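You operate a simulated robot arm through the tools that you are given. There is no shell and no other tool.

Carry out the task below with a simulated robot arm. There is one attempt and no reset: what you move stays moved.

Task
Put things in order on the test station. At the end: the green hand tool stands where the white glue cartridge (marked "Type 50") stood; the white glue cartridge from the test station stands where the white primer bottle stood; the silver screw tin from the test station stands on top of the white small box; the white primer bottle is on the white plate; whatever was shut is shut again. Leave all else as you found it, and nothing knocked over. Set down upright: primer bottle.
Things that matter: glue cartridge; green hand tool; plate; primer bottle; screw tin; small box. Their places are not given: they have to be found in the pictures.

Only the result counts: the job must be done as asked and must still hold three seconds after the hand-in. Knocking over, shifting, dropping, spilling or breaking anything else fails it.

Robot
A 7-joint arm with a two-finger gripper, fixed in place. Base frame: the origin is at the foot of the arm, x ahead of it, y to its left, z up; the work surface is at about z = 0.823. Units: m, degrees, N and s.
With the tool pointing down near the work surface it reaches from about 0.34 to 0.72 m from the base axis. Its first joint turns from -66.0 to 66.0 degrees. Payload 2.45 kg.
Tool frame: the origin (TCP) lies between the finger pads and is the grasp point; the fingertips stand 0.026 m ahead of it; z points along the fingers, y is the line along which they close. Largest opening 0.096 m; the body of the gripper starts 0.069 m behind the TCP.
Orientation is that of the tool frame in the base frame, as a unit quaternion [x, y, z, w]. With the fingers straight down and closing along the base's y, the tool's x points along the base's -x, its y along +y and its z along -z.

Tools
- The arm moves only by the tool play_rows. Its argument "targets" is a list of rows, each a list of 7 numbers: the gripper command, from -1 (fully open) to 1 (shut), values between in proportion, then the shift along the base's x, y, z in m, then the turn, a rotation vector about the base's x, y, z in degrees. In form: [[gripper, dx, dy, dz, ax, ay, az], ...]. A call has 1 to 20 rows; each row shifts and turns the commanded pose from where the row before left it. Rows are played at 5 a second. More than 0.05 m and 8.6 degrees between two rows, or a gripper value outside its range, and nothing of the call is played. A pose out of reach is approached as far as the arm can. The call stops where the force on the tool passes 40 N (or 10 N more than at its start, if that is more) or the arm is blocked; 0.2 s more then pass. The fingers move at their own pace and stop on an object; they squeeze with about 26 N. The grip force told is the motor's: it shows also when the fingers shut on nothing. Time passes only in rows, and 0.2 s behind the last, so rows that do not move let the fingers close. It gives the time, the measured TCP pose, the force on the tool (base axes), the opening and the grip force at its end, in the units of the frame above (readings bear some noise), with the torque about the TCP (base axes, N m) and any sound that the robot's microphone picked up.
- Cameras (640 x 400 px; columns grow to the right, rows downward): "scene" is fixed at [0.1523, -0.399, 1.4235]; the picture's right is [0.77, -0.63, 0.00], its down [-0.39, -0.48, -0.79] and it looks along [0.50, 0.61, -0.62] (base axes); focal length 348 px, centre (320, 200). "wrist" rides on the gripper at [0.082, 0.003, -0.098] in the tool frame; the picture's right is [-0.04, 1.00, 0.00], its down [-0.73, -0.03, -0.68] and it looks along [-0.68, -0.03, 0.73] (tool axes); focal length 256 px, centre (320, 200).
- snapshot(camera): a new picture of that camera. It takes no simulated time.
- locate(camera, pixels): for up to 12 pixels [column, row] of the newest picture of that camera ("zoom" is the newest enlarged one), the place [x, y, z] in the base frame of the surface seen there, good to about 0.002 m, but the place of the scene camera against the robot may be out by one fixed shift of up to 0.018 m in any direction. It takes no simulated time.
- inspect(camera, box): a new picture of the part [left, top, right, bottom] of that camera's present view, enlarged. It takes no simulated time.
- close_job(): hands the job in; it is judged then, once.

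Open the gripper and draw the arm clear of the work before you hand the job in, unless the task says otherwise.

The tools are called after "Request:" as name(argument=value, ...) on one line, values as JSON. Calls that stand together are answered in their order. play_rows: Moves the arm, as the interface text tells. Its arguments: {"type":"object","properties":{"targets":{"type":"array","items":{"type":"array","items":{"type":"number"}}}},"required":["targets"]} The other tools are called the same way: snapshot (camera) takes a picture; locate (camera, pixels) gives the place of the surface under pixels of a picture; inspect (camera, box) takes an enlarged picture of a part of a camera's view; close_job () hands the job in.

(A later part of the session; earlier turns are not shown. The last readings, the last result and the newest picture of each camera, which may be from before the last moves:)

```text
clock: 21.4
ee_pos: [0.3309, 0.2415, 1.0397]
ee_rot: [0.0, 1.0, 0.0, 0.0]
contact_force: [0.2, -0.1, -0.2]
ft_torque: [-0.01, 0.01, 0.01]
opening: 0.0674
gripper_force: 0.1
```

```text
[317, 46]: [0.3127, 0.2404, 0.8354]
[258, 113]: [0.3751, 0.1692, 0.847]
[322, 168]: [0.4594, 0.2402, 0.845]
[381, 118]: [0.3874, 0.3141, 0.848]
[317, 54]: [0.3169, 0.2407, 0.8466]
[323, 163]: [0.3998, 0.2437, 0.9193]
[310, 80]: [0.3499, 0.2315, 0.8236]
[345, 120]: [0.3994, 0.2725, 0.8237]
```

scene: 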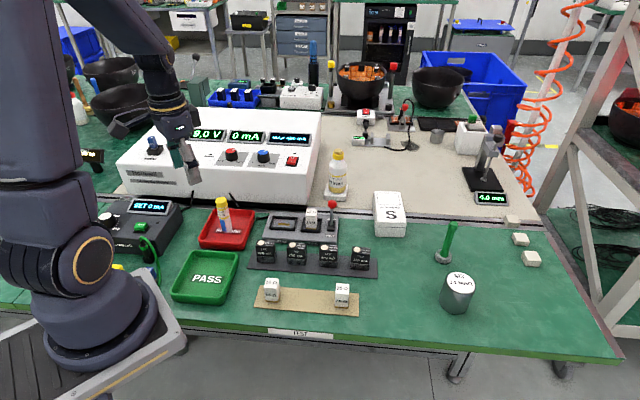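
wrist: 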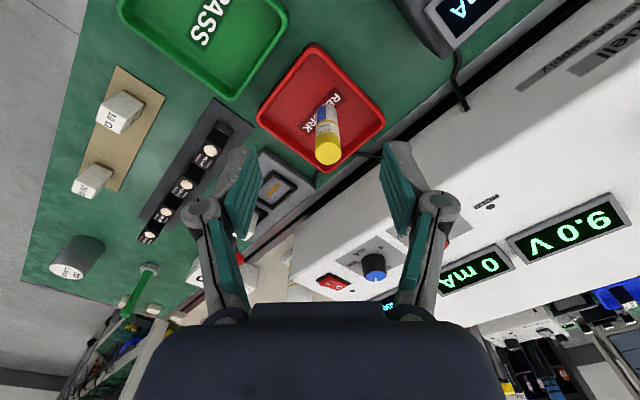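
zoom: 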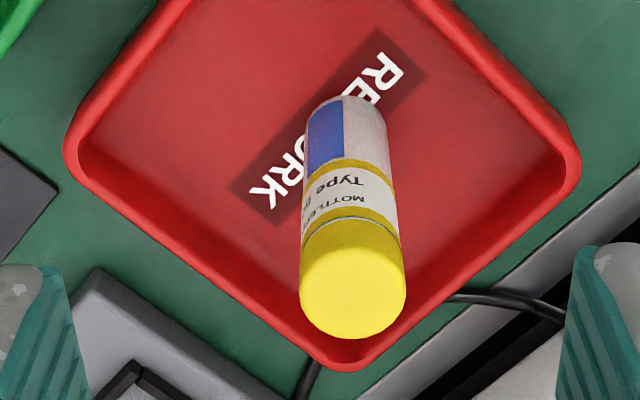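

The cartridge axis is (0.388,0.249), top 0.9195, tray floor 0.8237. I go over it, descend to z 0.885 and close.

Request:
play_rows(targets=[[-0.4, 0.03, 0.004, 0, 0, 0, 0], [-0.4, 0.0271, 0.0033, 0, 0, 0, 0], [-0.4, 0, 0, 0, 0, 0, 0], [-0.4, 0, 0, -0.04, 0, 0, 0], [-0.4, 0, 0, -0.04, 0, 0, 0], [-0.4, 0, 0, 0, 0, 0, 0]])

Request:
snapshot(camera="wrist")

```text
clock: 22.8
ee_pos: [0.3861, 0.2459, 0.9616]
ee_rot: [0.0, 1.0, 0.0, 0.0]
contact_force: [-0.3, 0.7, -0.1]
ft_torque: [0.01, -0.03, -0.03]
opening: 0.067
gripper_force: 0.2
```

```text
taken
```

wrist: 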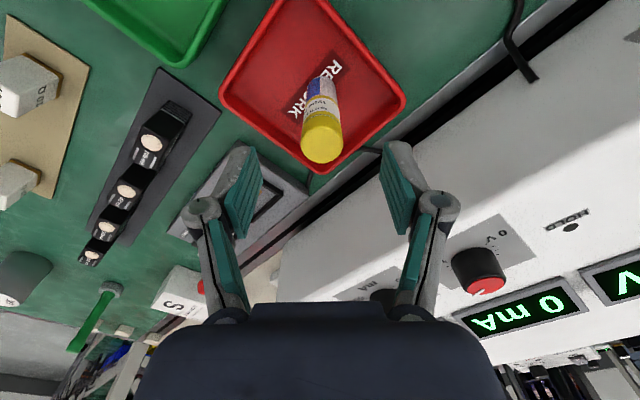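

The cap at (321,135) is centred between the fingers. I descend to z≈0.885 with a 1.5 mm correction and close on it.

Request:
play_rows(targets=[[-0.4, 0.0015, 0.0015, -0.04, 0, 0, 0], [-0.4, 0, 0, -0.0366, 0, 0, 0], [-0.4, 0, 0, 0, 0, 0, 0], [0.2, 0, 0, 0, 0, 0, 0], [0.8, 0, 0, 0, 0, 0, 0], [0.8, 0, 0, 0, 0, 0, 0], [0.8, 0, 0, 0, 0, 0, 0]])

Request:
snapshot(camera="wrist")

Request:
inspect(camera="scene", box=[180, 160, 280, 260])

```text
clock: 24.4
ee_pos: [0.3894, 0.2483, 0.8833]
ee_rot: [-0.001, 1.0, 0.0, 0.0]
contact_force: [0.4, -0.6, -0.2]
ft_torque: [0.0, 0.05, 0.03]
opening: 0.0247
gripper_force: 26.3
```

```text
taken
```

wrist: 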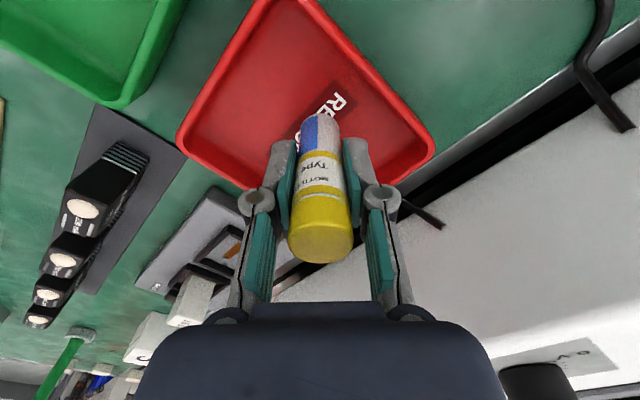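

```text
4.00 times, centred on (230, 210) of scene
```

zoom: 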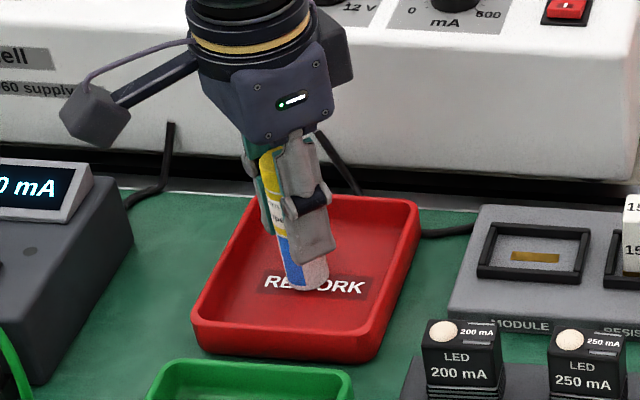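

The cartridge is held (opening 0.0247). I lift it and carry it at z≈1.05 to the bottle's old place (0.543,-0.133).

Request:
play_rows(targets=[[0.8, 0, 0, 0.02, 0, 0, 0], [0.8, 0, 0, 0.04, 0, 0, 0], [0.8, 0, 0, 0.04, 0, 0, 0], [0.8, 0, 0, 0.04, 0, 0, 0], [0.8, 0, 0, 0.025, 0, 0, 0], [0.8, 0.0155, -0.0381, 0, 0, 0, 0], [0.8, 0.0155, -0.0381, 0, 0, 0, 0], [0.8, 0.0155, -0.0381, 0, 0, 0, 0], [0.8, 0.0155, -0.0381, 0, 0, 0, 0], [0.8, 0.0155, -0.0381, 0, 0, 0, 0], [0.8, 0.0155, -0.0381, 0, 0, 0, 0], [0.8, 0.0155, -0.0381, 0, 0, 0, 0], [0.8, 0.0155, -0.0381, 0, 0, 0, 0], [0.8, 0.0155, -0.0381, 0, 0, 0, 0], [0.8, 0.0155, -0.0381, 0, 0, 0, 0], [0.8, 0, 0, 0, 0, 0, 0]])

Request:
snapshot(camera="wrist")

Request:
snapshot(camera="scene")

```text
clock: 27.8
ee_pos: [0.5421, -0.1318, 1.0472]
ee_rot: [0.0, 1.0, 0.0, 0.0]
contact_force: [0.3, 0.6, 0.3]
ft_torque: [-0.04, -0.02, 0.02]
opening: 0.0248
gripper_force: 25.6
```

```text
taken
```

wrist: 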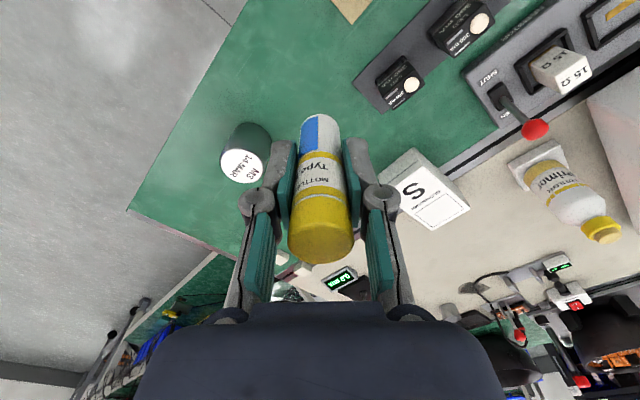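

```text
taken
```

scene: 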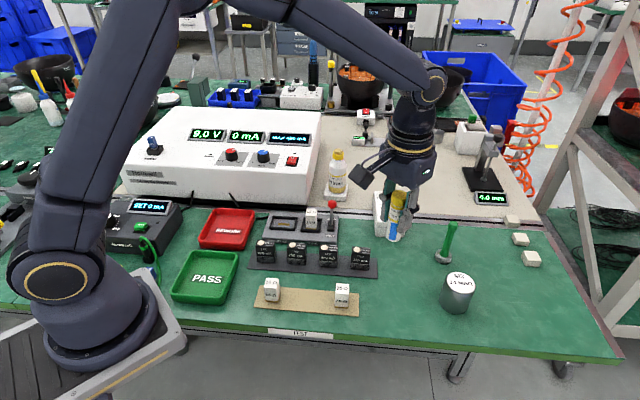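

Above the spot. I descend to z≈0.893 first.

Request:
play_rows(targets=[[0.8, 0.0005, -0.0007, -0.035, 0, 0, 0], [0.8, 0, 0, -0.04, 0, 0, 0], [0.8, 0, 0, -0.04, 0, 0, 0], [0.8, 0, 0, -0.025, 0, 0, 0], [0.8, 0, 0, -0.014, 0, 0, 0], [0.8, 0, 0, 0, 0, 0, 0]])

Request:
inspect(camera="scene", box=[330, 230, 430, 310])

```text
clock: 29.2
ee_pos: [0.543, -0.133, 0.8928]
ee_rot: [0.0, 1.0, 0.0, 0.001]
contact_force: [-0.3, 0.0, -0.6]
ft_torque: [-0.02, 0.0, 0.02]
opening: 0.0247
gripper_force: 26.1
```

```text
5.00 times, centred on (380, 270) of scene
```

zoom: 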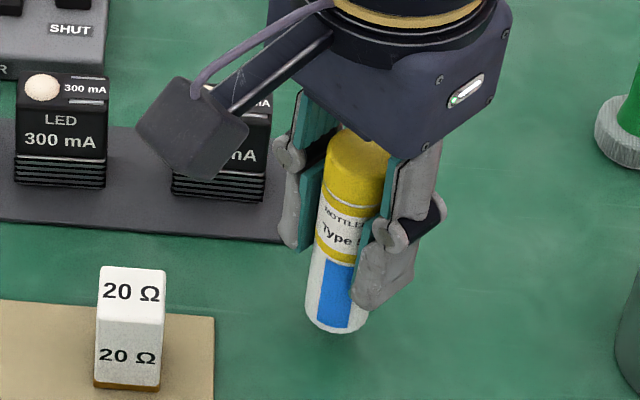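

Still about 1 cm above the table. I lower in small steps, stopping early to read the force.

Request:
play_rows(targets=[[0.8, 0, 0, -0.005, 0, 0, 0], [0.8, 0, 0, -0.003, 0, 0, 0], [0.8, 0, 0, -0.002, 0, 0, 0], [0.8, 0, 0, 0, 0, 0, 0]])

```text
clock: 30.2
ee_pos: [0.5437, -0.1337, 0.8831]
ee_rot: [0.0, 1.0, 0.0, 0.0]
contact_force: [0.0, 0.7, -1.7]
ft_torque: [-0.01, 0.03, 0.01]
opening: 0.0249
gripper_force: 25.4
```

No contact yet; I continue in 1.5 mm steps.

Request:
play_rows(targets=[[0.8, 0, 0, -0.0015, 0, 0, 0], [0.8, 0, 0, -0.0015, 0, 0, 0], [0.8, 0, 0, 0, 0, 0, 0]])

```text
clock: 31.0
ee_pos: [0.5429, -0.1323, 0.8799]
ee_rot: [0.0, 1.0, 0.0, -0.001]
contact_force: [0.1, 0.0, -1.6]
ft_torque: [-0.01, -0.02, 0.03]
opening: 0.0249
gripper_force: 26.6
```

Still free. Two more 1 mm steps.

Request:
play_rows(targets=[[0.8, 0, 0, -0.001, 0, 0, 0], [0.8, 0, 0, -0.001, 0, 0, 0], [0.8, 0, 0, 0, 0, 0, 0]])

```text
clock: 31.8
ee_pos: [0.5417, -0.1323, 0.8795]
ee_rot: [0.001, 1.0, -0.001, 0.0]
contact_force: [0.7, 1.1, -0.9]
ft_torque: [-0.01, -0.04, 0.0]
opening: 0.0247
gripper_force: 25.9
```

No clear contact yet; I go on 1 mm at a time.

Request:
play_rows(targets=[[0.8, 0, 0, -0.001, 0, 0, 0], [0.8, 0, 0, 0, 0, 0, 0]])

Request:
inspect(camera="scene", box=[350, 250, 430, 310])

```text
clock: 32.4
ee_pos: [0.5429, -0.1319, 0.8781]
ee_rot: [0.001, 1.0, 0.001, -0.001]
contact_force: [-3.6, -0.8, 9.0]
ft_torque: [0.05, 0.19, -0.03]
opening: 0.0245
gripper_force: 26.0
```

```text
6.67 times, centred on (390, 280) of scene
```

zoom: 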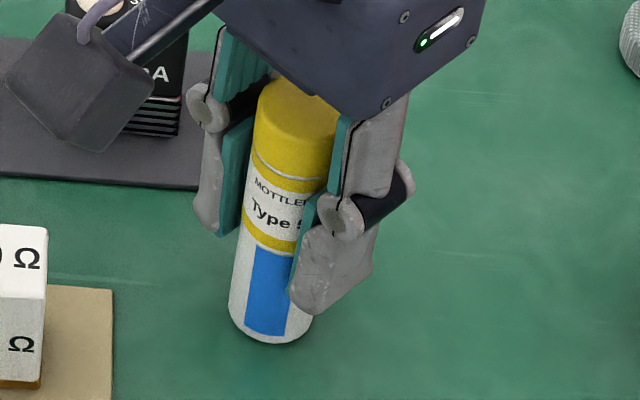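

Contact (9 N). I release gently and check.

Request:
play_rows(targets=[[0.4, 0, 0, 0, 0, 0, 0], [0.2, 0, 0, 0, 0, 0, 0], [0.0, 0, 0, 0, 0, 0, 0], [-0.2, 0, 0, 0, 0, 0, 0], [-0.2, 0, 0, 0, 0, 0, 0]])

Request:
inspect(camera="scene", box=[350, 250, 430, 310])

Request:
snapshot(camera="wrist")

```text
clock: 33.6
ee_pos: [0.5427, -0.1324, 0.8779]
ee_rot: [0.0, 1.0, 0.0, 0.0]
contact_force: [-0.7, -0.1, -0.3]
ft_torque: [0.01, 0.03, -0.01]
opening: 0.0575
gripper_force: 0.2
```

```text
6.67 times, centred on (390, 280) of scene
```

zoom: 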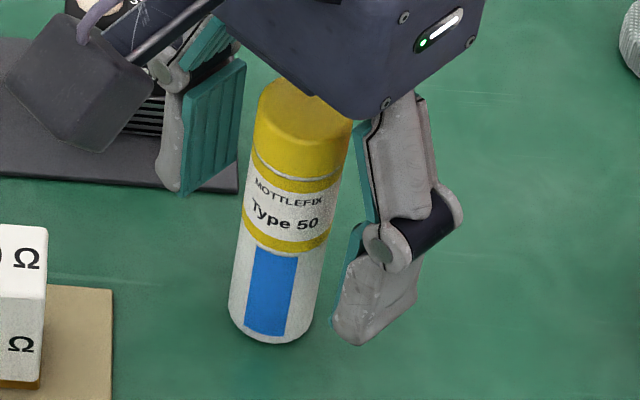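

```text
taken
```

wrist: 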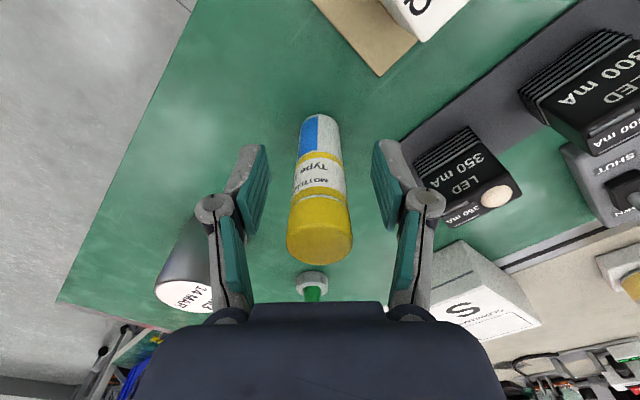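

The cartridge stands at the bottle's old place. I raise straight up, then move to view the green tool at about (0.62,-0.14,1.04).

Request:
play_rows(targets=[[-0.2, 0, 0, 0.02, 0, 0, 0], [-0.2, 0, 0, 0.035, 0, 0, 0], [-0.2, 0, 0, 0.04, 0, 0, 0], [-0.2, 0, 0, 0.04, 0, 0, 0], [-0.2, 0, 0, 0.03, 0, 0, 0], [-0.4, 0.02, 0, 0, 0, 0, 0], [-0.4, 0.03, -0.005, 0, 0, 0, 0], [-0.4, 0.02, -0.005, 0, 0, 0, 0], [-0.4, 0, 0, 0, 0, 0, 0]])

Request:
snapshot(camera="wrist")

Request:
inspect(camera="wrist", box=[220, 100, 420, 225])

Request:
snapshot(camera="scene")

```text
clock: 35.6
ee_pos: [0.6138, -0.1428, 1.0434]
ee_rot: [-0.001, 1.0, 0.0, 0.001]
contact_force: [-0.6, 0.4, -0.2]
ft_torque: [0.02, 0.0, -0.03]
opening: 0.0668
gripper_force: 0.0
```

```text
taken
```

wrist: 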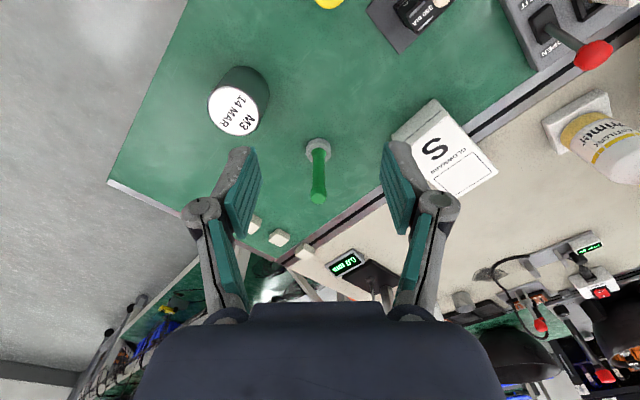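

```text
3.20 times, centred on (320, 162) of wrist
```

zoom: 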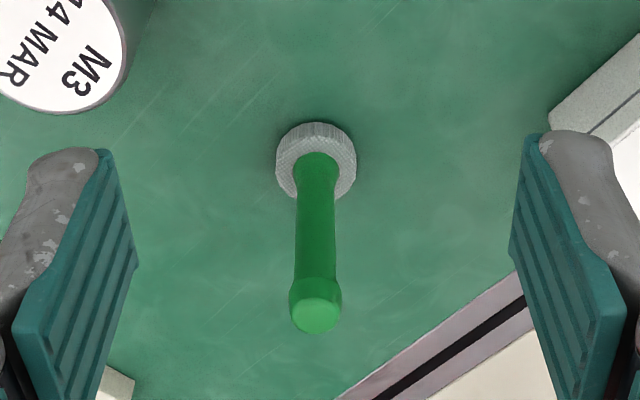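

```text
taken
```

scene: 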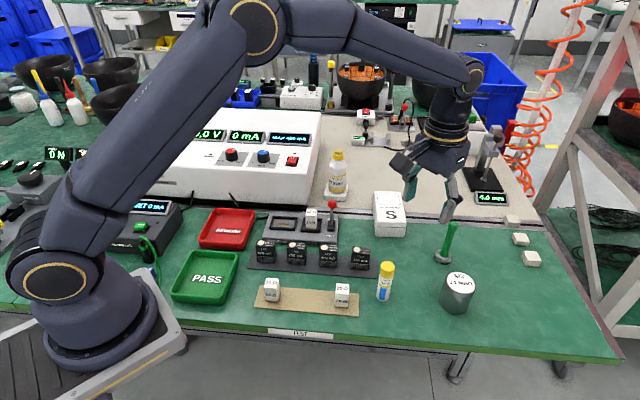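

I measure the green tool: knob top centre at zoom (317,315), handle (315,230), base disc around (316,165); also tin top and S box.

Request:
locate(camera="zoom", pixels=[[317, 314], [317, 328], [317, 302], [317, 288], [315, 250], [316, 200], [299, 240], [332, 240], [285, 165], [347, 165], [316, 128], [316, 120]])

Request:
locate(camera="wrist", pixels=[[238, 110], [213, 100], [258, 117], [228, 132], [248, 90], [436, 103], [395, 138], [494, 170], [458, 193], [445, 148], [236, 70], [425, 145]])

```text
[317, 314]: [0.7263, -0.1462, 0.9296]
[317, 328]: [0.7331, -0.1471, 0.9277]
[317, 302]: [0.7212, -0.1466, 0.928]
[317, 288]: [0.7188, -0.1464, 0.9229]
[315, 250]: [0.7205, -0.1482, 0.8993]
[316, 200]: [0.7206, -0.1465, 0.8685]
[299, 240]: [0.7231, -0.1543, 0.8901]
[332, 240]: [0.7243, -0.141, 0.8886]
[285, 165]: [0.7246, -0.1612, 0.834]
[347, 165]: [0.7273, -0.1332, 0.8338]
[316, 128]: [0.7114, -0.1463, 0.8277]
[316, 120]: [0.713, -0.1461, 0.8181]
```

```text
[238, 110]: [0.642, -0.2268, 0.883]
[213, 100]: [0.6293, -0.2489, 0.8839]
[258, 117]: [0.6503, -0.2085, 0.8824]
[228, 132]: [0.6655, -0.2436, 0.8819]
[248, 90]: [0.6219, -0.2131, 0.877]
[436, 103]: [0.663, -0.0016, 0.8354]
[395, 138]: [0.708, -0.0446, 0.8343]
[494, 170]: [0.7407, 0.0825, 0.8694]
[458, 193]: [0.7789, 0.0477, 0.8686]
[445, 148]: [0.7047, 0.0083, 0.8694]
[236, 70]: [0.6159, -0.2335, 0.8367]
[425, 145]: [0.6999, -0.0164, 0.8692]
```

The green tool's axis is (0.727,-0.147), top 0.93, radius 0.742 from the base – beyond vertical reach. I tilt the gripper 20° forward (about base y) and move above it.

Request:
play_rows(targets=[[-0.4, 0, 0, 0, 0, -7, 0], [-0.4, 0, 0, 0, 0, -7, 0], [-0.4, 0, 0, 0, 0, -6, 0], [-0.4, 0.03, -0.001, -0.005, 0, 0, 0], [-0.4, 0.03, -0.001, -0.005, 0, 0, 0], [-0.4, 0.03, -0.001, -0.005, 0, 0, 0], [-0.4, 0.023, -0.001, -0.005, 0, 0, 0], [-0.4, 0, 0, 0, 0, 0, 0]])

Request:
snapshot(camera="wrist")

Request:
snapshot(camera="scene")

```text
clock: 37.4
ee_pos: [0.7264, -0.1464, 1.0236]
ee_rot: [0.0, 0.985, 0.0, 0.173]
contact_force: [0.1, 1.5, -0.3]
ft_torque: [0.04, -0.03, 0.02]
opening: 0.0672
gripper_force: 0.1
```

```text
taken
```

wrist: 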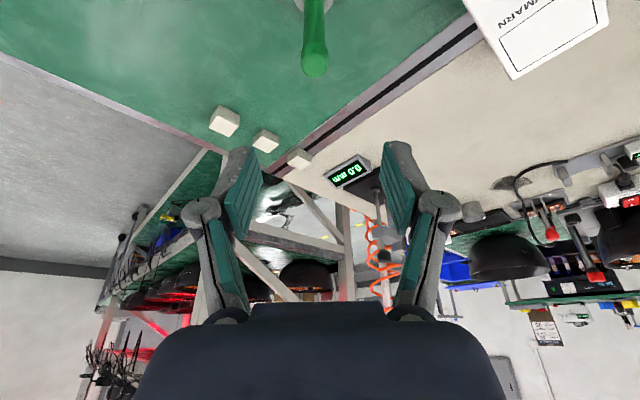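

```text
taken
```

scene: 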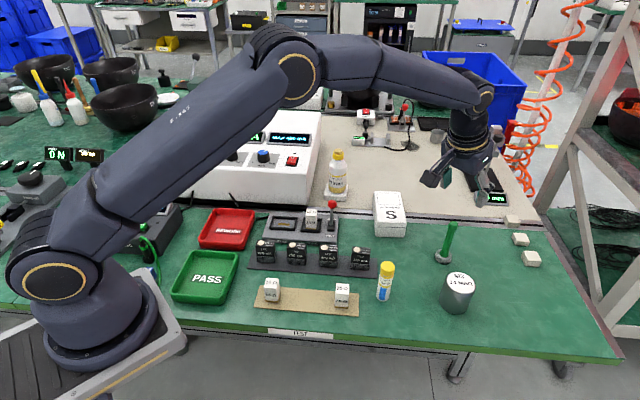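

The tilted gripper reached (0.726,-0.146,1.024), with the handle at column 315 between the fingers. I descend partway and check.

Request:
play_rows(targets=[[-0.4, 0.0005, -0.0005, -0.04, 0, 0, 0], [-0.4, 0, 0, -0.04, 0, 0, 0], [-0.4, 0, 0, 0, 0, 0, 0]])

Request:
snapshot(camera="wrist")

Request:
inspect(camera="scene", box=[370, 180, 510, 310])

```text
clock: 38.2
ee_pos: [0.7282, -0.1454, 0.9443]
ee_rot: [0.0, 0.985, 0.0, 0.174]
contact_force: [-0.4, -0.6, 0.2]
ft_torque: [-0.03, -0.03, -0.01]
opening: 0.0672
gripper_force: 0.1
```

```text
taken
```

wrist: 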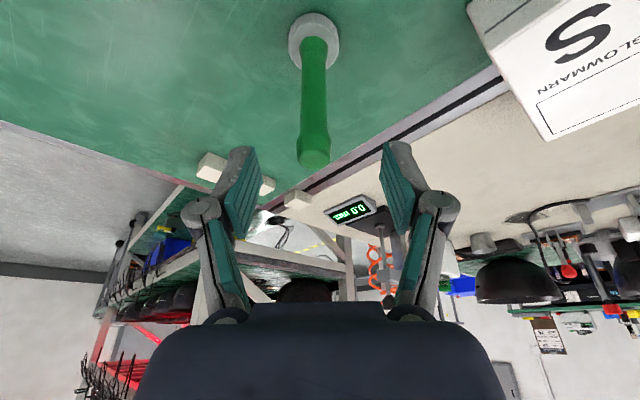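

```text
3.08 times, centred on (440, 245) of scene
```

zoom: 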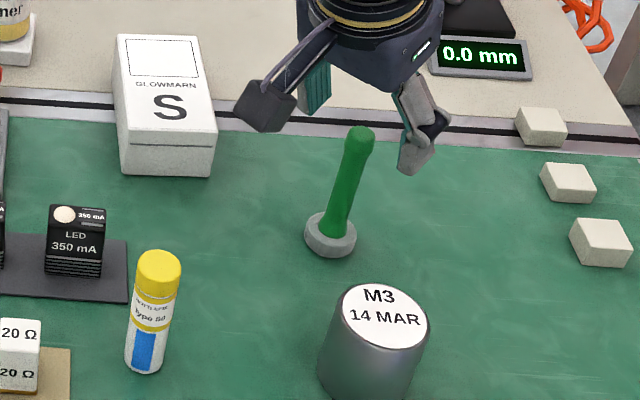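

Clear of the cartridge and the S box. I descend to z≈0.89 and close on the handle.

Request:
play_rows(targets=[[-0.4, 0, -0.001, -0.03, 0, 0, 0], [-0.4, 0, 0, -0.024, 0, 0, 0], [-0.4, 0, 0, 0, 0, 0, 0], [0.3, 0, 0, 0, 0, 0, 0], [0.9, 0, 0, 0, 0, 0, 0], [0.9, 0, 0, 0, 0, 0, 0], [0.9, 0, 0, 0, 0, 0, 0]])

Request:
snapshot(camera="wrist")

Request:
inspect(camera="scene", box=[370, 180, 510, 310])

```text
clock: 39.8
ee_pos: [0.7269, -0.1483, 0.8904]
ee_rot: [0.0, 0.985, 0.0, 0.173]
contact_force: [0.1, -0.9, -0.2]
ft_torque: [-0.01, -0.02, -0.02]
opening: 0.0153
gripper_force: 26.1
```

```text
taken
```

wrist: 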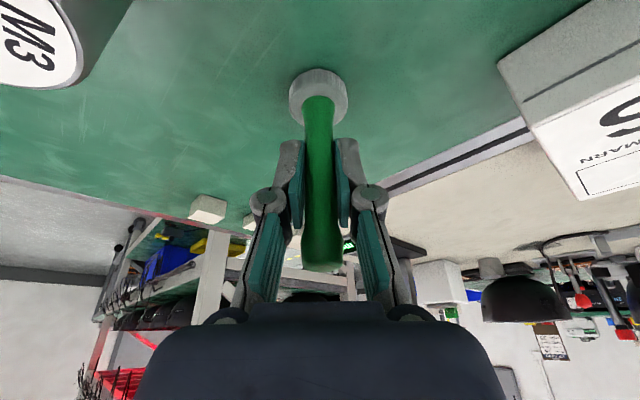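

```text
3.08 times, centred on (440, 245) of scene
```

zoom: 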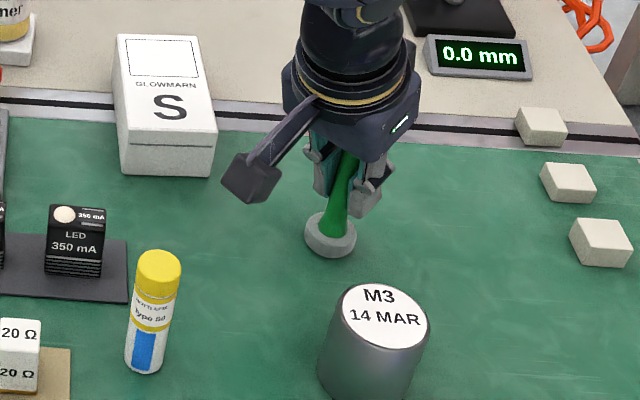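

The green tool is held (opening 0.0153). Before carrying it I check what stands around the red tray: the LOAD device near (147,225) and the green tray.

Request:
locate(camera="scene", pixels=[[148, 207], [170, 205], [182, 215], [140, 226], [130, 250], [150, 252], [205, 278], [180, 290], [230, 262], [235, 225], [222, 212], [250, 215]])

Request:
play_rows(targets=[[0.9, 0, 0, 0.02, 0, 0, 0], [0.9, 0, 0, 0.035, 0, 0, 0], [0.9, 0, 0, 0.04, 0, 0, 0], [0.9, -0.01, 0.01, 0.03, 0, 0, 0], [0.9, -0.02, 0.02, 0.015, 0, 0, 0], [0.9, 0, 0, 0, 0, 0, 0]])

Request:
snapshot(camera="wrist")

Request:
snapshot(camera="scene")

```text
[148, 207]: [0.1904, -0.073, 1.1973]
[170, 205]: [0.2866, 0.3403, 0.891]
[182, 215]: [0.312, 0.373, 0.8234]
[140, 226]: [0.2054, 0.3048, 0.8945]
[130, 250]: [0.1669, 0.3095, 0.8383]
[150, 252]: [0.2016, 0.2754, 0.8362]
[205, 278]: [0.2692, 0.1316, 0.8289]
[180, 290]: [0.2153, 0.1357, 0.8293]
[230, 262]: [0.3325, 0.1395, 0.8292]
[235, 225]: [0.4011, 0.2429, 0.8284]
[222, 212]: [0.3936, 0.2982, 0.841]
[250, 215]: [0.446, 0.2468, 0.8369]
```

```text
clock: 41.2
ee_pos: [0.6963, -0.1174, 1.0282]
ee_rot: [0.001, 0.985, 0.0, 0.174]
contact_force: [0.2, 0.2, -1.0]
ft_torque: [0.01, -0.01, -0.03]
opening: 0.0155
gripper_force: 26.4
```

```text
taken
```

wrist: 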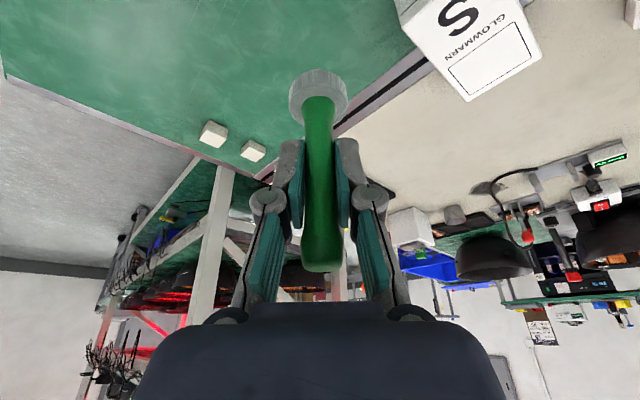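

```text
taken
```

scene: 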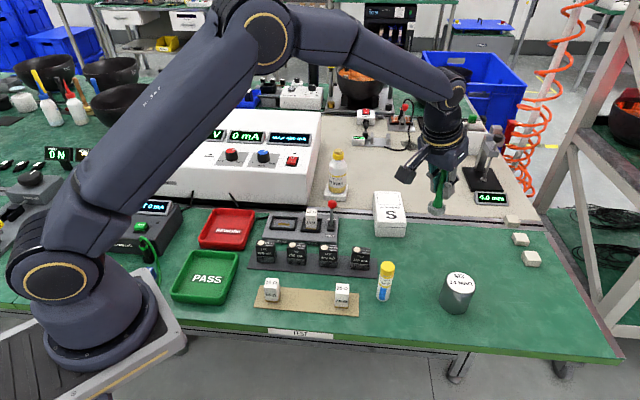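

I carry the tool over to above the red tray at (0.388,0.249), yawing 32° on the way so that the tilt stays radial and the camera stays clear of the LOAD device.

Request:
play_rows(targets=[[0.9, -0.015, 0.018, 0.005, 0, 0, 0], [0.9, -0.028, 0.0333, 0.005, 0, 0, 4], [0.9, -0.028, 0.0333, 0, 0, 0, 4], [0.9, -0.028, 0.0333, 0, 0, 0, 4], [0.9, -0.028, 0.0333, 0, 0, 0, 4], [0.9, -0.028, 0.0333, 0, 0, 0, 4], [0.9, -0.028, 0.0333, 0, 0, 0, 4], [0.9, -0.028, 0.0333, 0, 0, 0, 4], [0.9, -0.028, 0.0333, 0, 0, 0, 4], [0.9, -0.028, 0.0333, 0, 0, 0, 0], [0.9, -0.028, 0.0333, 0, 0, 0, 0], [0.9, -0.0133, 0.0154, 0, 0, 0, 0], [0.9, 0, 0, 0, 0, 0, 0]])

Request:
snapshot(camera="wrist")

Request:
snapshot(camera="scene")

```text
clock: 44.0
ee_pos: [0.3899, 0.2493, 1.0379]
ee_rot: [-0.272, 0.947, 0.048, 0.167]
contact_force: [0.1, 0.1, -1.3]
ft_torque: [0.01, 0.01, 0.02]
opening: 0.0154
gripper_force: 26.5
```

```text
taken
```

wrist: 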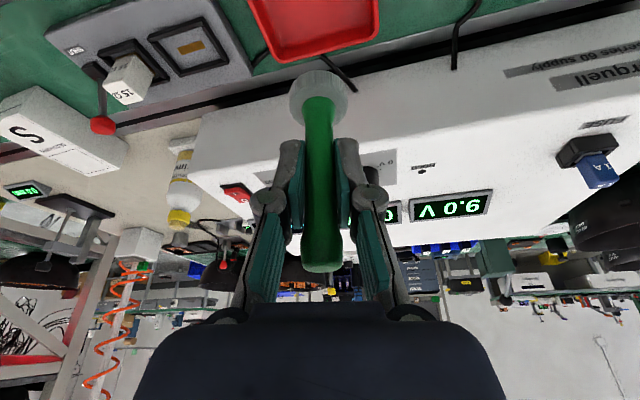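

```text
taken
```

scene: 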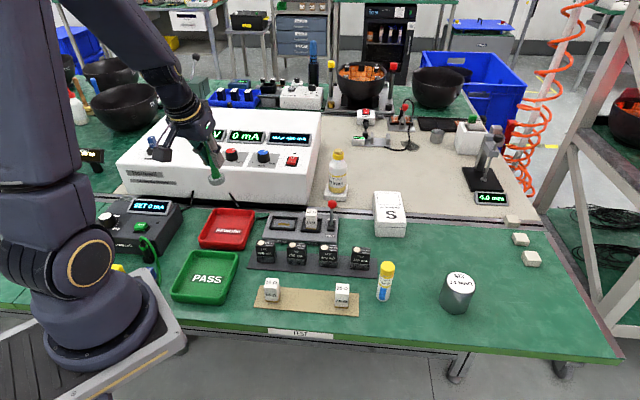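

Above the tray at (0.390,0.249). I descend to about 1.2 cm above the expected contact (TCP z 0.896).

Request:
play_rows(targets=[[0.9, -0.001, 0, -0.03, 0, 0, 0], [0.9, 0, 0, -0.04, 0, 0, 0], [0.9, 0, 0, -0.035, 0, 0, 0], [0.9, 0, 0, -0.025, 0, 0, 0], [0.9, 0, 0, 0, 0, 0, 0]])

Request:
snapshot(camera="wrist")

Request:
inspect(camera="scene", box=[180, 160, 280, 260])

```text
clock: 45.2
ee_pos: [0.3872, 0.2467, 0.9091]
ee_rot: [-0.271, 0.947, 0.047, 0.167]
contact_force: [0.4, -0.6, -1.0]
ft_torque: [0.04, 0.04, 0.02]
opening: 0.0154
gripper_force: 25.3
```

```text
taken
```

wrist: 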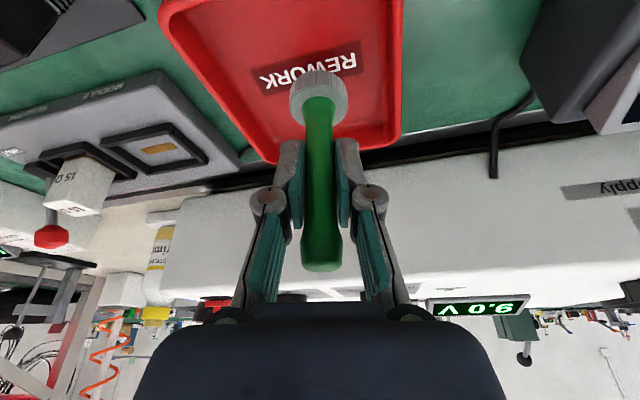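

```text
4.00 times, centred on (230, 210) of scene
```

zoom: 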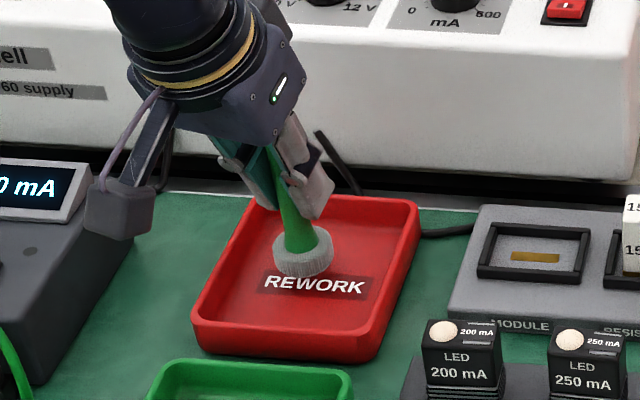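

The tool hangs over the spot, upright. I lower on in small steps.

Request:
play_rows(targets=[[0.9, 0, 0, -0.005, 0, 0, 0], [0.9, 0, 0, -0.003, 0, 0, 0], [0.9, 0, 0, -0.002, 0, 0, 0], [0.9, 0, 0, 0, 0, 0, 0]])

```text
clock: 46.2
ee_pos: [0.3879, 0.2475, 0.8985]
ee_rot: [-0.271, 0.947, 0.048, 0.166]
contact_force: [0.0, 0.2, 0.4]
ft_torque: [0.01, 0.01, 0.01]
opening: 0.0152
gripper_force: 26.1
```

Position (0.388,0.248,0.8985), no contact yet. Two steps of 1 mm.

Request:
play_rows(targets=[[0.9, 0, 0.0005, -0.001, 0, 0, 0], [0.9, 0, 0, -0.001, 0, 0, 0], [0.9, 0, 0, 0, 0, 0, 0]])

```text
clock: 47.0
ee_pos: [0.3867, 0.2482, 0.8977]
ee_rot: [-0.272, 0.947, 0.048, 0.167]
contact_force: [0.8, 0.1, -1.8]
ft_torque: [0.01, -0.03, -0.02]
opening: 0.0154
gripper_force: 25.9
```

Still free; another 1 mm at a time.

Request:
play_rows(targets=[[0.9, 0.0005, 0, -0.001, 0, 0, 0], [0.9, 0, 0, 0, 0, 0, 0]])

```text
clock: 47.6
ee_pos: [0.3898, 0.2495, 0.8974]
ee_rot: [-0.272, 0.947, 0.048, 0.167]
contact_force: [0.5, 0.9, -1.5]
ft_torque: [-0.01, 0.06, -0.01]
opening: 0.0152
gripper_force: 26.0
```

Still free; one more millimetre.

Request:
play_rows(targets=[[0.9, 0, 0, -0.001, 0, 0, 0], [0.9, 0, 0, 0, 0, 0, 0]])

Request:
inspect(camera="scene", box=[190, 180, 270, 240])

```text
clock: 48.2
ee_pos: [0.3873, 0.2494, 0.8957]
ee_rot: [-0.272, 0.947, 0.048, 0.167]
contact_force: [-0.2, 0.6, -1.0]
ft_torque: [-0.01, -0.02, 0.02]
opening: 0.0153
gripper_force: 26.3
```

```text
6.67 times, centred on (230, 210) of scene
```

zoom: 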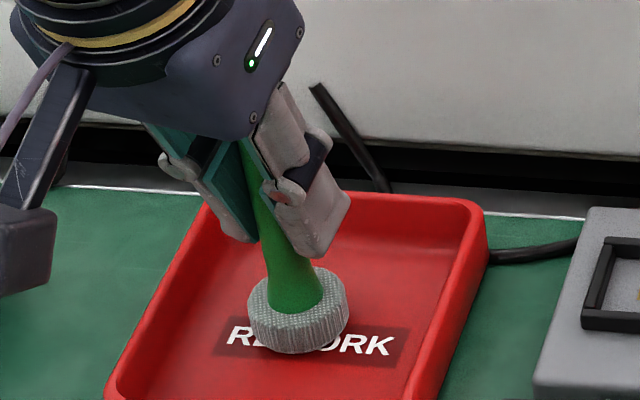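

Very near the floor. One more millimetre.

Request:
play_rows(targets=[[0.9, 0, 0, -0.001, 0, 0, 0], [0.9, 0, 0, 0, 0, 0, 0]])

```text
clock: 48.8
ee_pos: [0.3872, 0.2493, 0.8945]
ee_rot: [-0.271, 0.947, 0.048, 0.167]
contact_force: [-0.8, 0.3, 1.1]
ft_torque: [-0.01, 0.0, -0.04]
opening: 0.0154
gripper_force: 26.1
```

Force is just beginning to rise, perhaps. One more millimetre.

Request:
play_rows(targets=[[0.9, 0, 0, -0.001, 0, 0, 0], [0.9, 0, 0, 0, 0, 0, 0]])

```text
clock: 49.4
ee_pos: [0.3887, 0.2485, 0.8937]
ee_rot: [-0.271, 0.947, 0.048, 0.168]
contact_force: [-4.8, -2.3, 20.5]
ft_torque: [-0.11, 0.19, 0.05]
opening: 0.0153
gripper_force: 25.5
```

Firm contact (20.5 N). I open the fingers gently.

Request:
play_rows(targets=[[0.6, 0, 0, 0, 0, 0, 0], [0.4, 0, 0, 0, 0, 0, 0], [0.2, 0, 0, 0, 0, 0, 0], [0.0, 0, 0, 0, 0, 0, 0], [0.0, 0, 0, 0, 0, 0, 0]])

Request:
inspect(camera="scene", box=[190, 180, 270, 240])

Request:
snapshot(camera="wrist")

```text
clock: 50.6
ee_pos: [0.3879, 0.2495, 0.8931]
ee_rot: [-0.271, 0.947, 0.048, 0.167]
contact_force: [-0.2, 0.4, 1.1]
ft_torque: [-0.01, 0.0, 0.0]
opening: 0.0479
gripper_force: 0.3
```

```text
6.67 times, centred on (230, 210) of scene
```

zoom: 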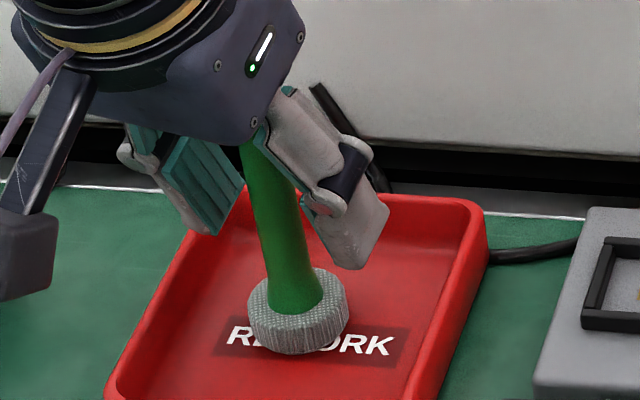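

```text
taken
```

wrist: 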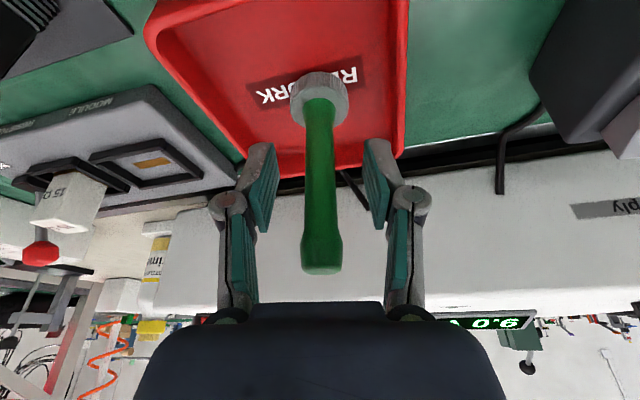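

The green tool stands in the red tray. I raise straight up, then un-yaw, reduce tilt to 12° and move toward the tin.

Request:
play_rows(targets=[[0.0, 0, 0, 0.02, 0, 0, 0], [0.0, 0, 0, 0.035, 0, 0, 0], [0.0, 0, 0, 0.04, 0, 0, 0], [0.0, 0, 0, 0.045, 0, 0, 0], [-0.2, 0.0147, -0.0426, 0, 0, 0, -8], [-0.4, 0.0147, -0.0426, 0, 0, 0, -8], [-0.6, 0.0147, -0.0426, 0, 0, 0, -8], [-0.8, 0.0147, -0.0426, 0, 0, 0, -8], [-1, 0.0147, -0.0426, 0, 0, 8, 0], [-1, 0.0147, -0.0426, 0, 0, 0, 0], [-1, 0.0147, -0.0426, 0, 0, 0, 0], [-1, 0.0147, -0.0426, 0, 0, 0, 0], [-1, 0.0147, -0.0426, 0, 0, 0, 0], [-1, 0.0147, -0.0426, 0, 0, 0, 0], [-1, 0.0147, -0.0426, 0, 0, 0, 0], [-1, 0, 0, 0, 0, 0, 0]])

Request:
snapshot(camera="wrist")

Request:
snapshot(camera="scene")

```text
clock: 54.0
ee_pos: [0.5498, -0.2215, 1.0326]
ee_rot: [0.0, 0.995, 0.0, 0.104]
contact_force: [0.5, 0.3, 0.1]
ft_torque: [-0.01, -0.01, 0.03]
opening: 0.0957
gripper_force: 0.0
```

```text
taken
```

wrist: 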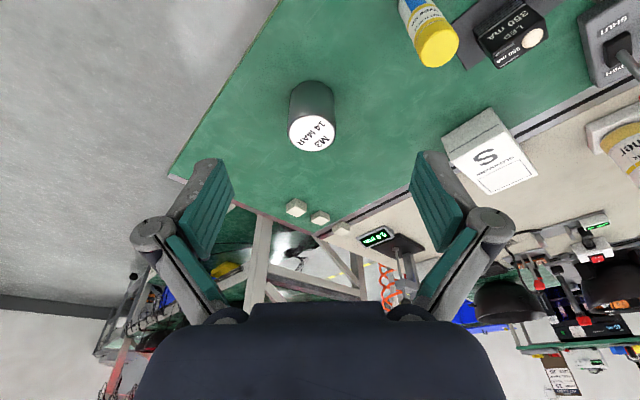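

```text
taken
```

scene: 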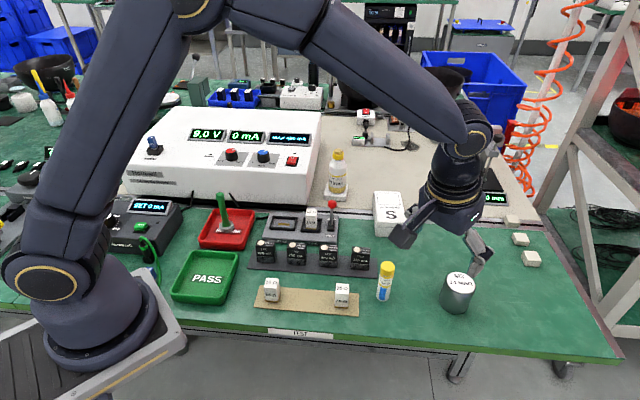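

The green tool stands in the tray (222,213 in scene). I zoom on the tin and the S box in the wrist view to measure both.

Request:
inspect(camera="wrist", box=[250, 70, 378, 150])

Request:
locate(camera="zoom", pixels=[[310, 310], [310, 250], [310, 370], [250, 310], [370, 310], [312, 200], [312, 100], [312, 60], [312, 45], [240, 250], [380, 250], [310, 240]])

Request:
inspect(camera="wrist", box=[420, 90, 580, 190])

```text
5.00 times, centred on (314, 110) of wrist
```

zoom: 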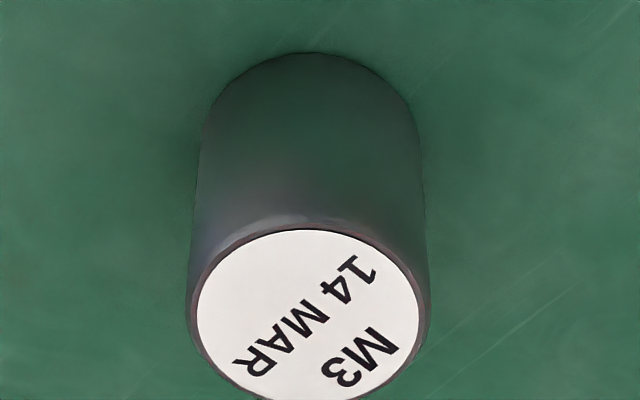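

```text
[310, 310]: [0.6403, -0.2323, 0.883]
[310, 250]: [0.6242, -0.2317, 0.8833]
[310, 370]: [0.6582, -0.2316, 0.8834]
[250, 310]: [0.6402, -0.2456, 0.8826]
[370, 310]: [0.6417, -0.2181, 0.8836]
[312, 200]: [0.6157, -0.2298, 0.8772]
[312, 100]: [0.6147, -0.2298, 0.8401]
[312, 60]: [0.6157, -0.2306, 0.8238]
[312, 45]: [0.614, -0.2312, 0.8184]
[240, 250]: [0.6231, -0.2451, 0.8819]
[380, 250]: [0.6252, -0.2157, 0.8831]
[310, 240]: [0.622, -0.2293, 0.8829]
```

```text
4.00 times, centred on (500, 140) of wrist
```

zoom: 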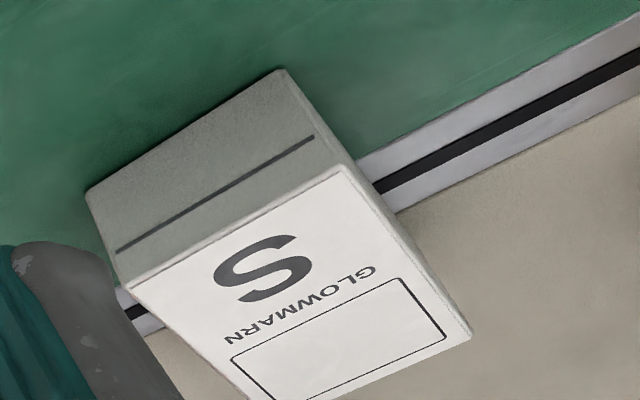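

The tin: axis about (0.642,-0.231), radius 0.027, top 0.883. Now the S box's top corners in the newest zoom: (133,286), (342,169), (467,333).

Request:
locate(camera="zoom", pixels=[[136, 288], [340, 172], [464, 334], [265, 268], [238, 230], [403, 255], [200, 320], [335, 340], [280, 75], [90, 190], [190, 335], [400, 360]])

Request:
locate(camera="wrist", pixels=[[454, 163], [505, 133], [534, 173], [490, 193], [497, 164]])

```text
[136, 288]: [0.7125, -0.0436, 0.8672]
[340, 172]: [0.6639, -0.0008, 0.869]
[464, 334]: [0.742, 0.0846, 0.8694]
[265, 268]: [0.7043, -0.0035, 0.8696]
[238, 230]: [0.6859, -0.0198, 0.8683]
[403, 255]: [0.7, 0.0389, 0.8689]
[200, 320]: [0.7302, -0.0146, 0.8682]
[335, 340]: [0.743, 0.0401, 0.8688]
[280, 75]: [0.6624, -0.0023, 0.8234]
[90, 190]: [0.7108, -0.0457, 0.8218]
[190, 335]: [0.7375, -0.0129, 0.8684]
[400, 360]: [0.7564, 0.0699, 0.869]
```

```text
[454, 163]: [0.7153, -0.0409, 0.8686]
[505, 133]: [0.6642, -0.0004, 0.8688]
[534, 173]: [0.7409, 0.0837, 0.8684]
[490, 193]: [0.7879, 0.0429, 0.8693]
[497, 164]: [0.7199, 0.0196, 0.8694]
```

S box top centre is (0.727,0.0205), z 0.869. I move over the tin (0.642,-0.231) and descend partly.

Request:
play_rows(targets=[[-0.9, 0.031, -0.003, -0.005, 0, 0, 0], [-0.9, 0.031, -0.003, -0.005, 0, 0, 0], [-0.9, 0.0302, -0.003, -0.005, 0, 0, 0], [-0.9, 0, 0, 0, 0, 0, 0], [-0.9, 0, 0, -0.04, 0, 0, 0], [-0.9, 0, 0, -0.035, 0, 0, 0], [-0.9, 0, 0, 0, 0, 0, 0]])

Request:
snapshot(camera="wrist")

Request:
inspect(camera="scene", box=[370, 200, 530, 330])

```text
clock: 55.6
ee_pos: [0.6419, -0.2315, 0.9436]
ee_rot: [0.0, 0.994, 0.0, 0.105]
contact_force: [1.4, -0.9, 0.3]
ft_torque: [-0.03, 0.01, 0.0]
opening: 0.0913
gripper_force: 0.0
```

```text
taken
```

wrist: 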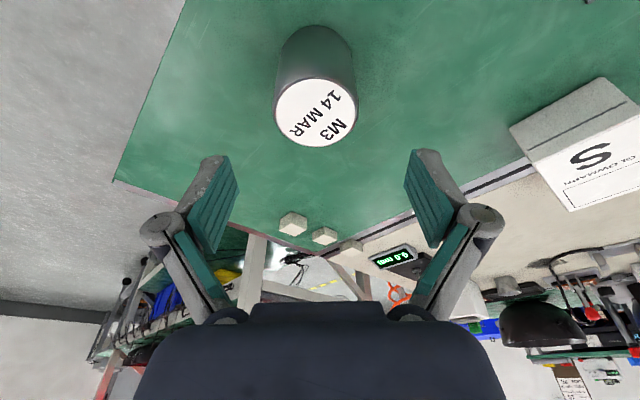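

```text
3.08 times, centred on (450, 265) of scene
```

zoom: 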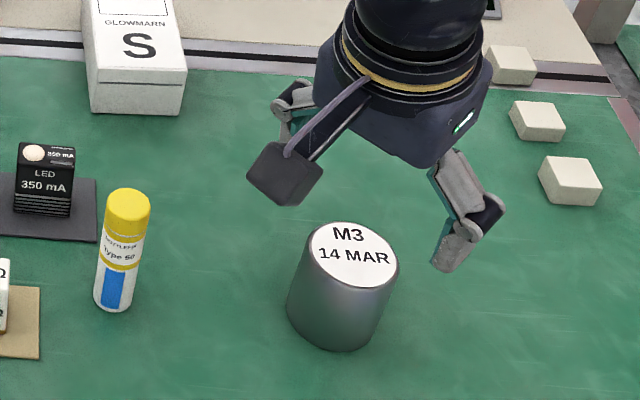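

The tin's top (317,112) lies centred between the fingers. I descend to z≈0.858 and close.

Request:
play_rows(targets=[[-0.9, 0, 0.0005, -0.04, 0, 0, 0], [-0.9, 0, 0, -0.03, 0, 0, 0], [-0.9, 0, 0, -0.015, 0, 0, 0], [-0.9, 0, 0, 0, 0, 0, 0], [0.0, 0, 0, 0, 0, 0, 0], [0.4, 0, 0, 0, 0, 0, 0], [0.4, 0, 0, 0, 0, 0, 0], [0.4, 0, 0, 0, 0, 0, 0]])

Request:
snapshot(camera="wrist")

Request:
inspect(camera="scene", box=[370, 200, 530, 330])

```text
clock: 57.4
ee_pos: [0.6432, -0.2298, 0.8587]
ee_rot: [0.0, 0.994, -0.001, 0.106]
contact_force: [-1.4, -6.2, 5.3]
ft_torque: [-0.24, 0.02, -0.02]
opening: 0.0552
gripper_force: 26.3
```

```text
taken
```

wrist: 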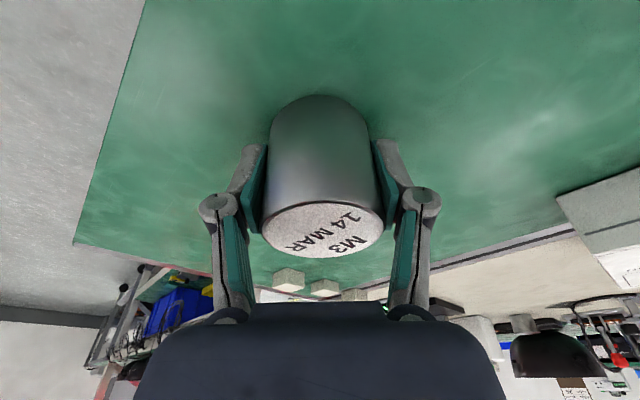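

```text
3.08 times, centred on (450, 265) of scene
```

zoom: 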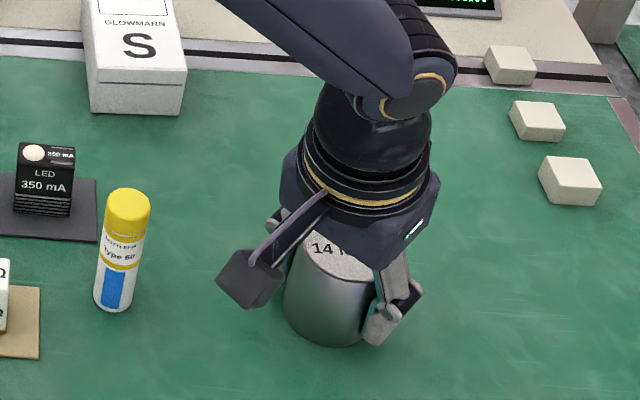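

The tin is held (opening 0.0552). I lift it to z≈1.0 and carry it toward the S box.

Request:
play_rows(targets=[[0.4, 0, 0, 0.015, 0, 0, 0], [0.4, 0, 0, 0.03, 0, 0, 0], [0.4, 0, 0, 0.04, 0, 0, 0], [0.4, 0, 0, 0.04, 0, 0, 0], [0.4, 0, 0, 0.015, 0, 0, 0], [0.4, 0, 0, 0, 0, 0, 0]])

Request:
snapshot(camera="wrist")

Request:
snapshot(camera="scene")

```text
clock: 58.8
ee_pos: [0.6413, -0.2286, 1.0]
ee_rot: [-0.001, 0.995, 0.0, 0.104]
contact_force: [-1.3, 0.0, 0.1]
ft_torque: [-0.01, 0.01, 0.04]
opening: 0.0288
gripper_force: 0.1
```

```text
taken
```

wrist: 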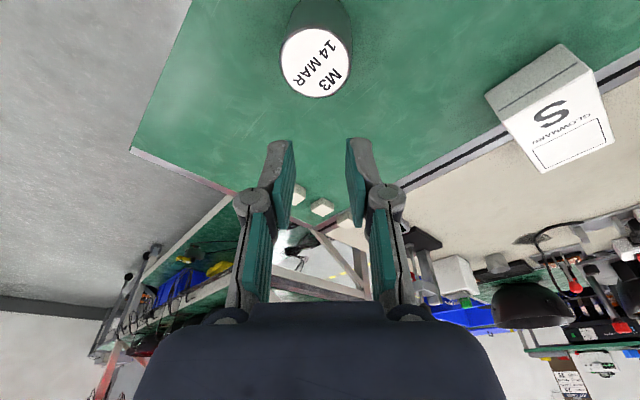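

```text
taken
```

scene: 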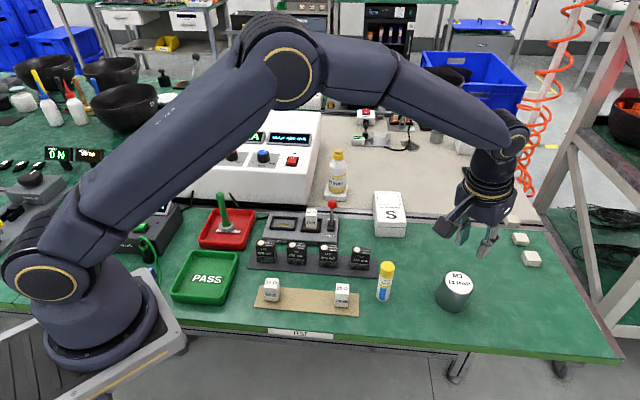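

The tin slipped out: opening is now 0.0288 and the tin is still standing at (457,290) on the table. I check its present place and state closely.

Request:
inspect(camera="scene", box=[400, 240, 520, 330])

Request:
inspect(camera="wrist", box=[250, 0, 390, 100])

Request:
locate(camera="zoom", pixels=[[300, 290], [300, 200], [300, 380], [190, 290], [420, 290], [300, 100], [300, 20], [160, 250], [450, 250]])

```text
4.44 times, centred on (460, 285) of scene
```

zoom: 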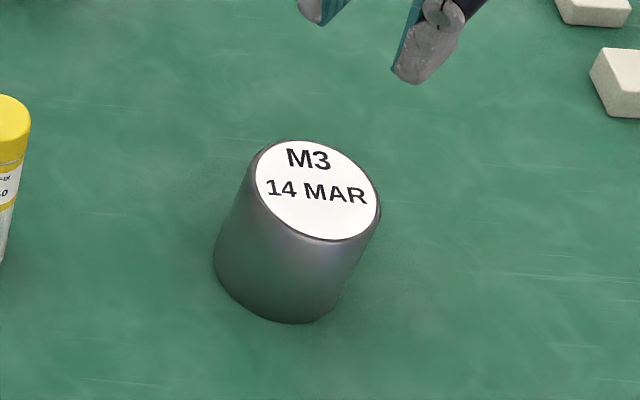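

```text
4.00 times, centred on (320, 50) of wrist
```

zoom: 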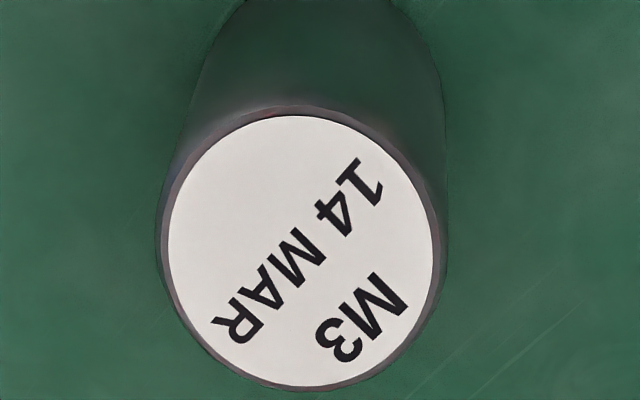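

```text
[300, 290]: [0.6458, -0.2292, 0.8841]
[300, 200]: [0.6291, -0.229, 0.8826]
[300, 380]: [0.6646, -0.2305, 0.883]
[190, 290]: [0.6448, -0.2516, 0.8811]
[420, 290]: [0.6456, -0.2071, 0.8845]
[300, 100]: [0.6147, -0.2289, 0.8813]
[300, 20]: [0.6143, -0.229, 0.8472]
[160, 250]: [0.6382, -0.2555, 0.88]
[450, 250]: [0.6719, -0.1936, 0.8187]
```

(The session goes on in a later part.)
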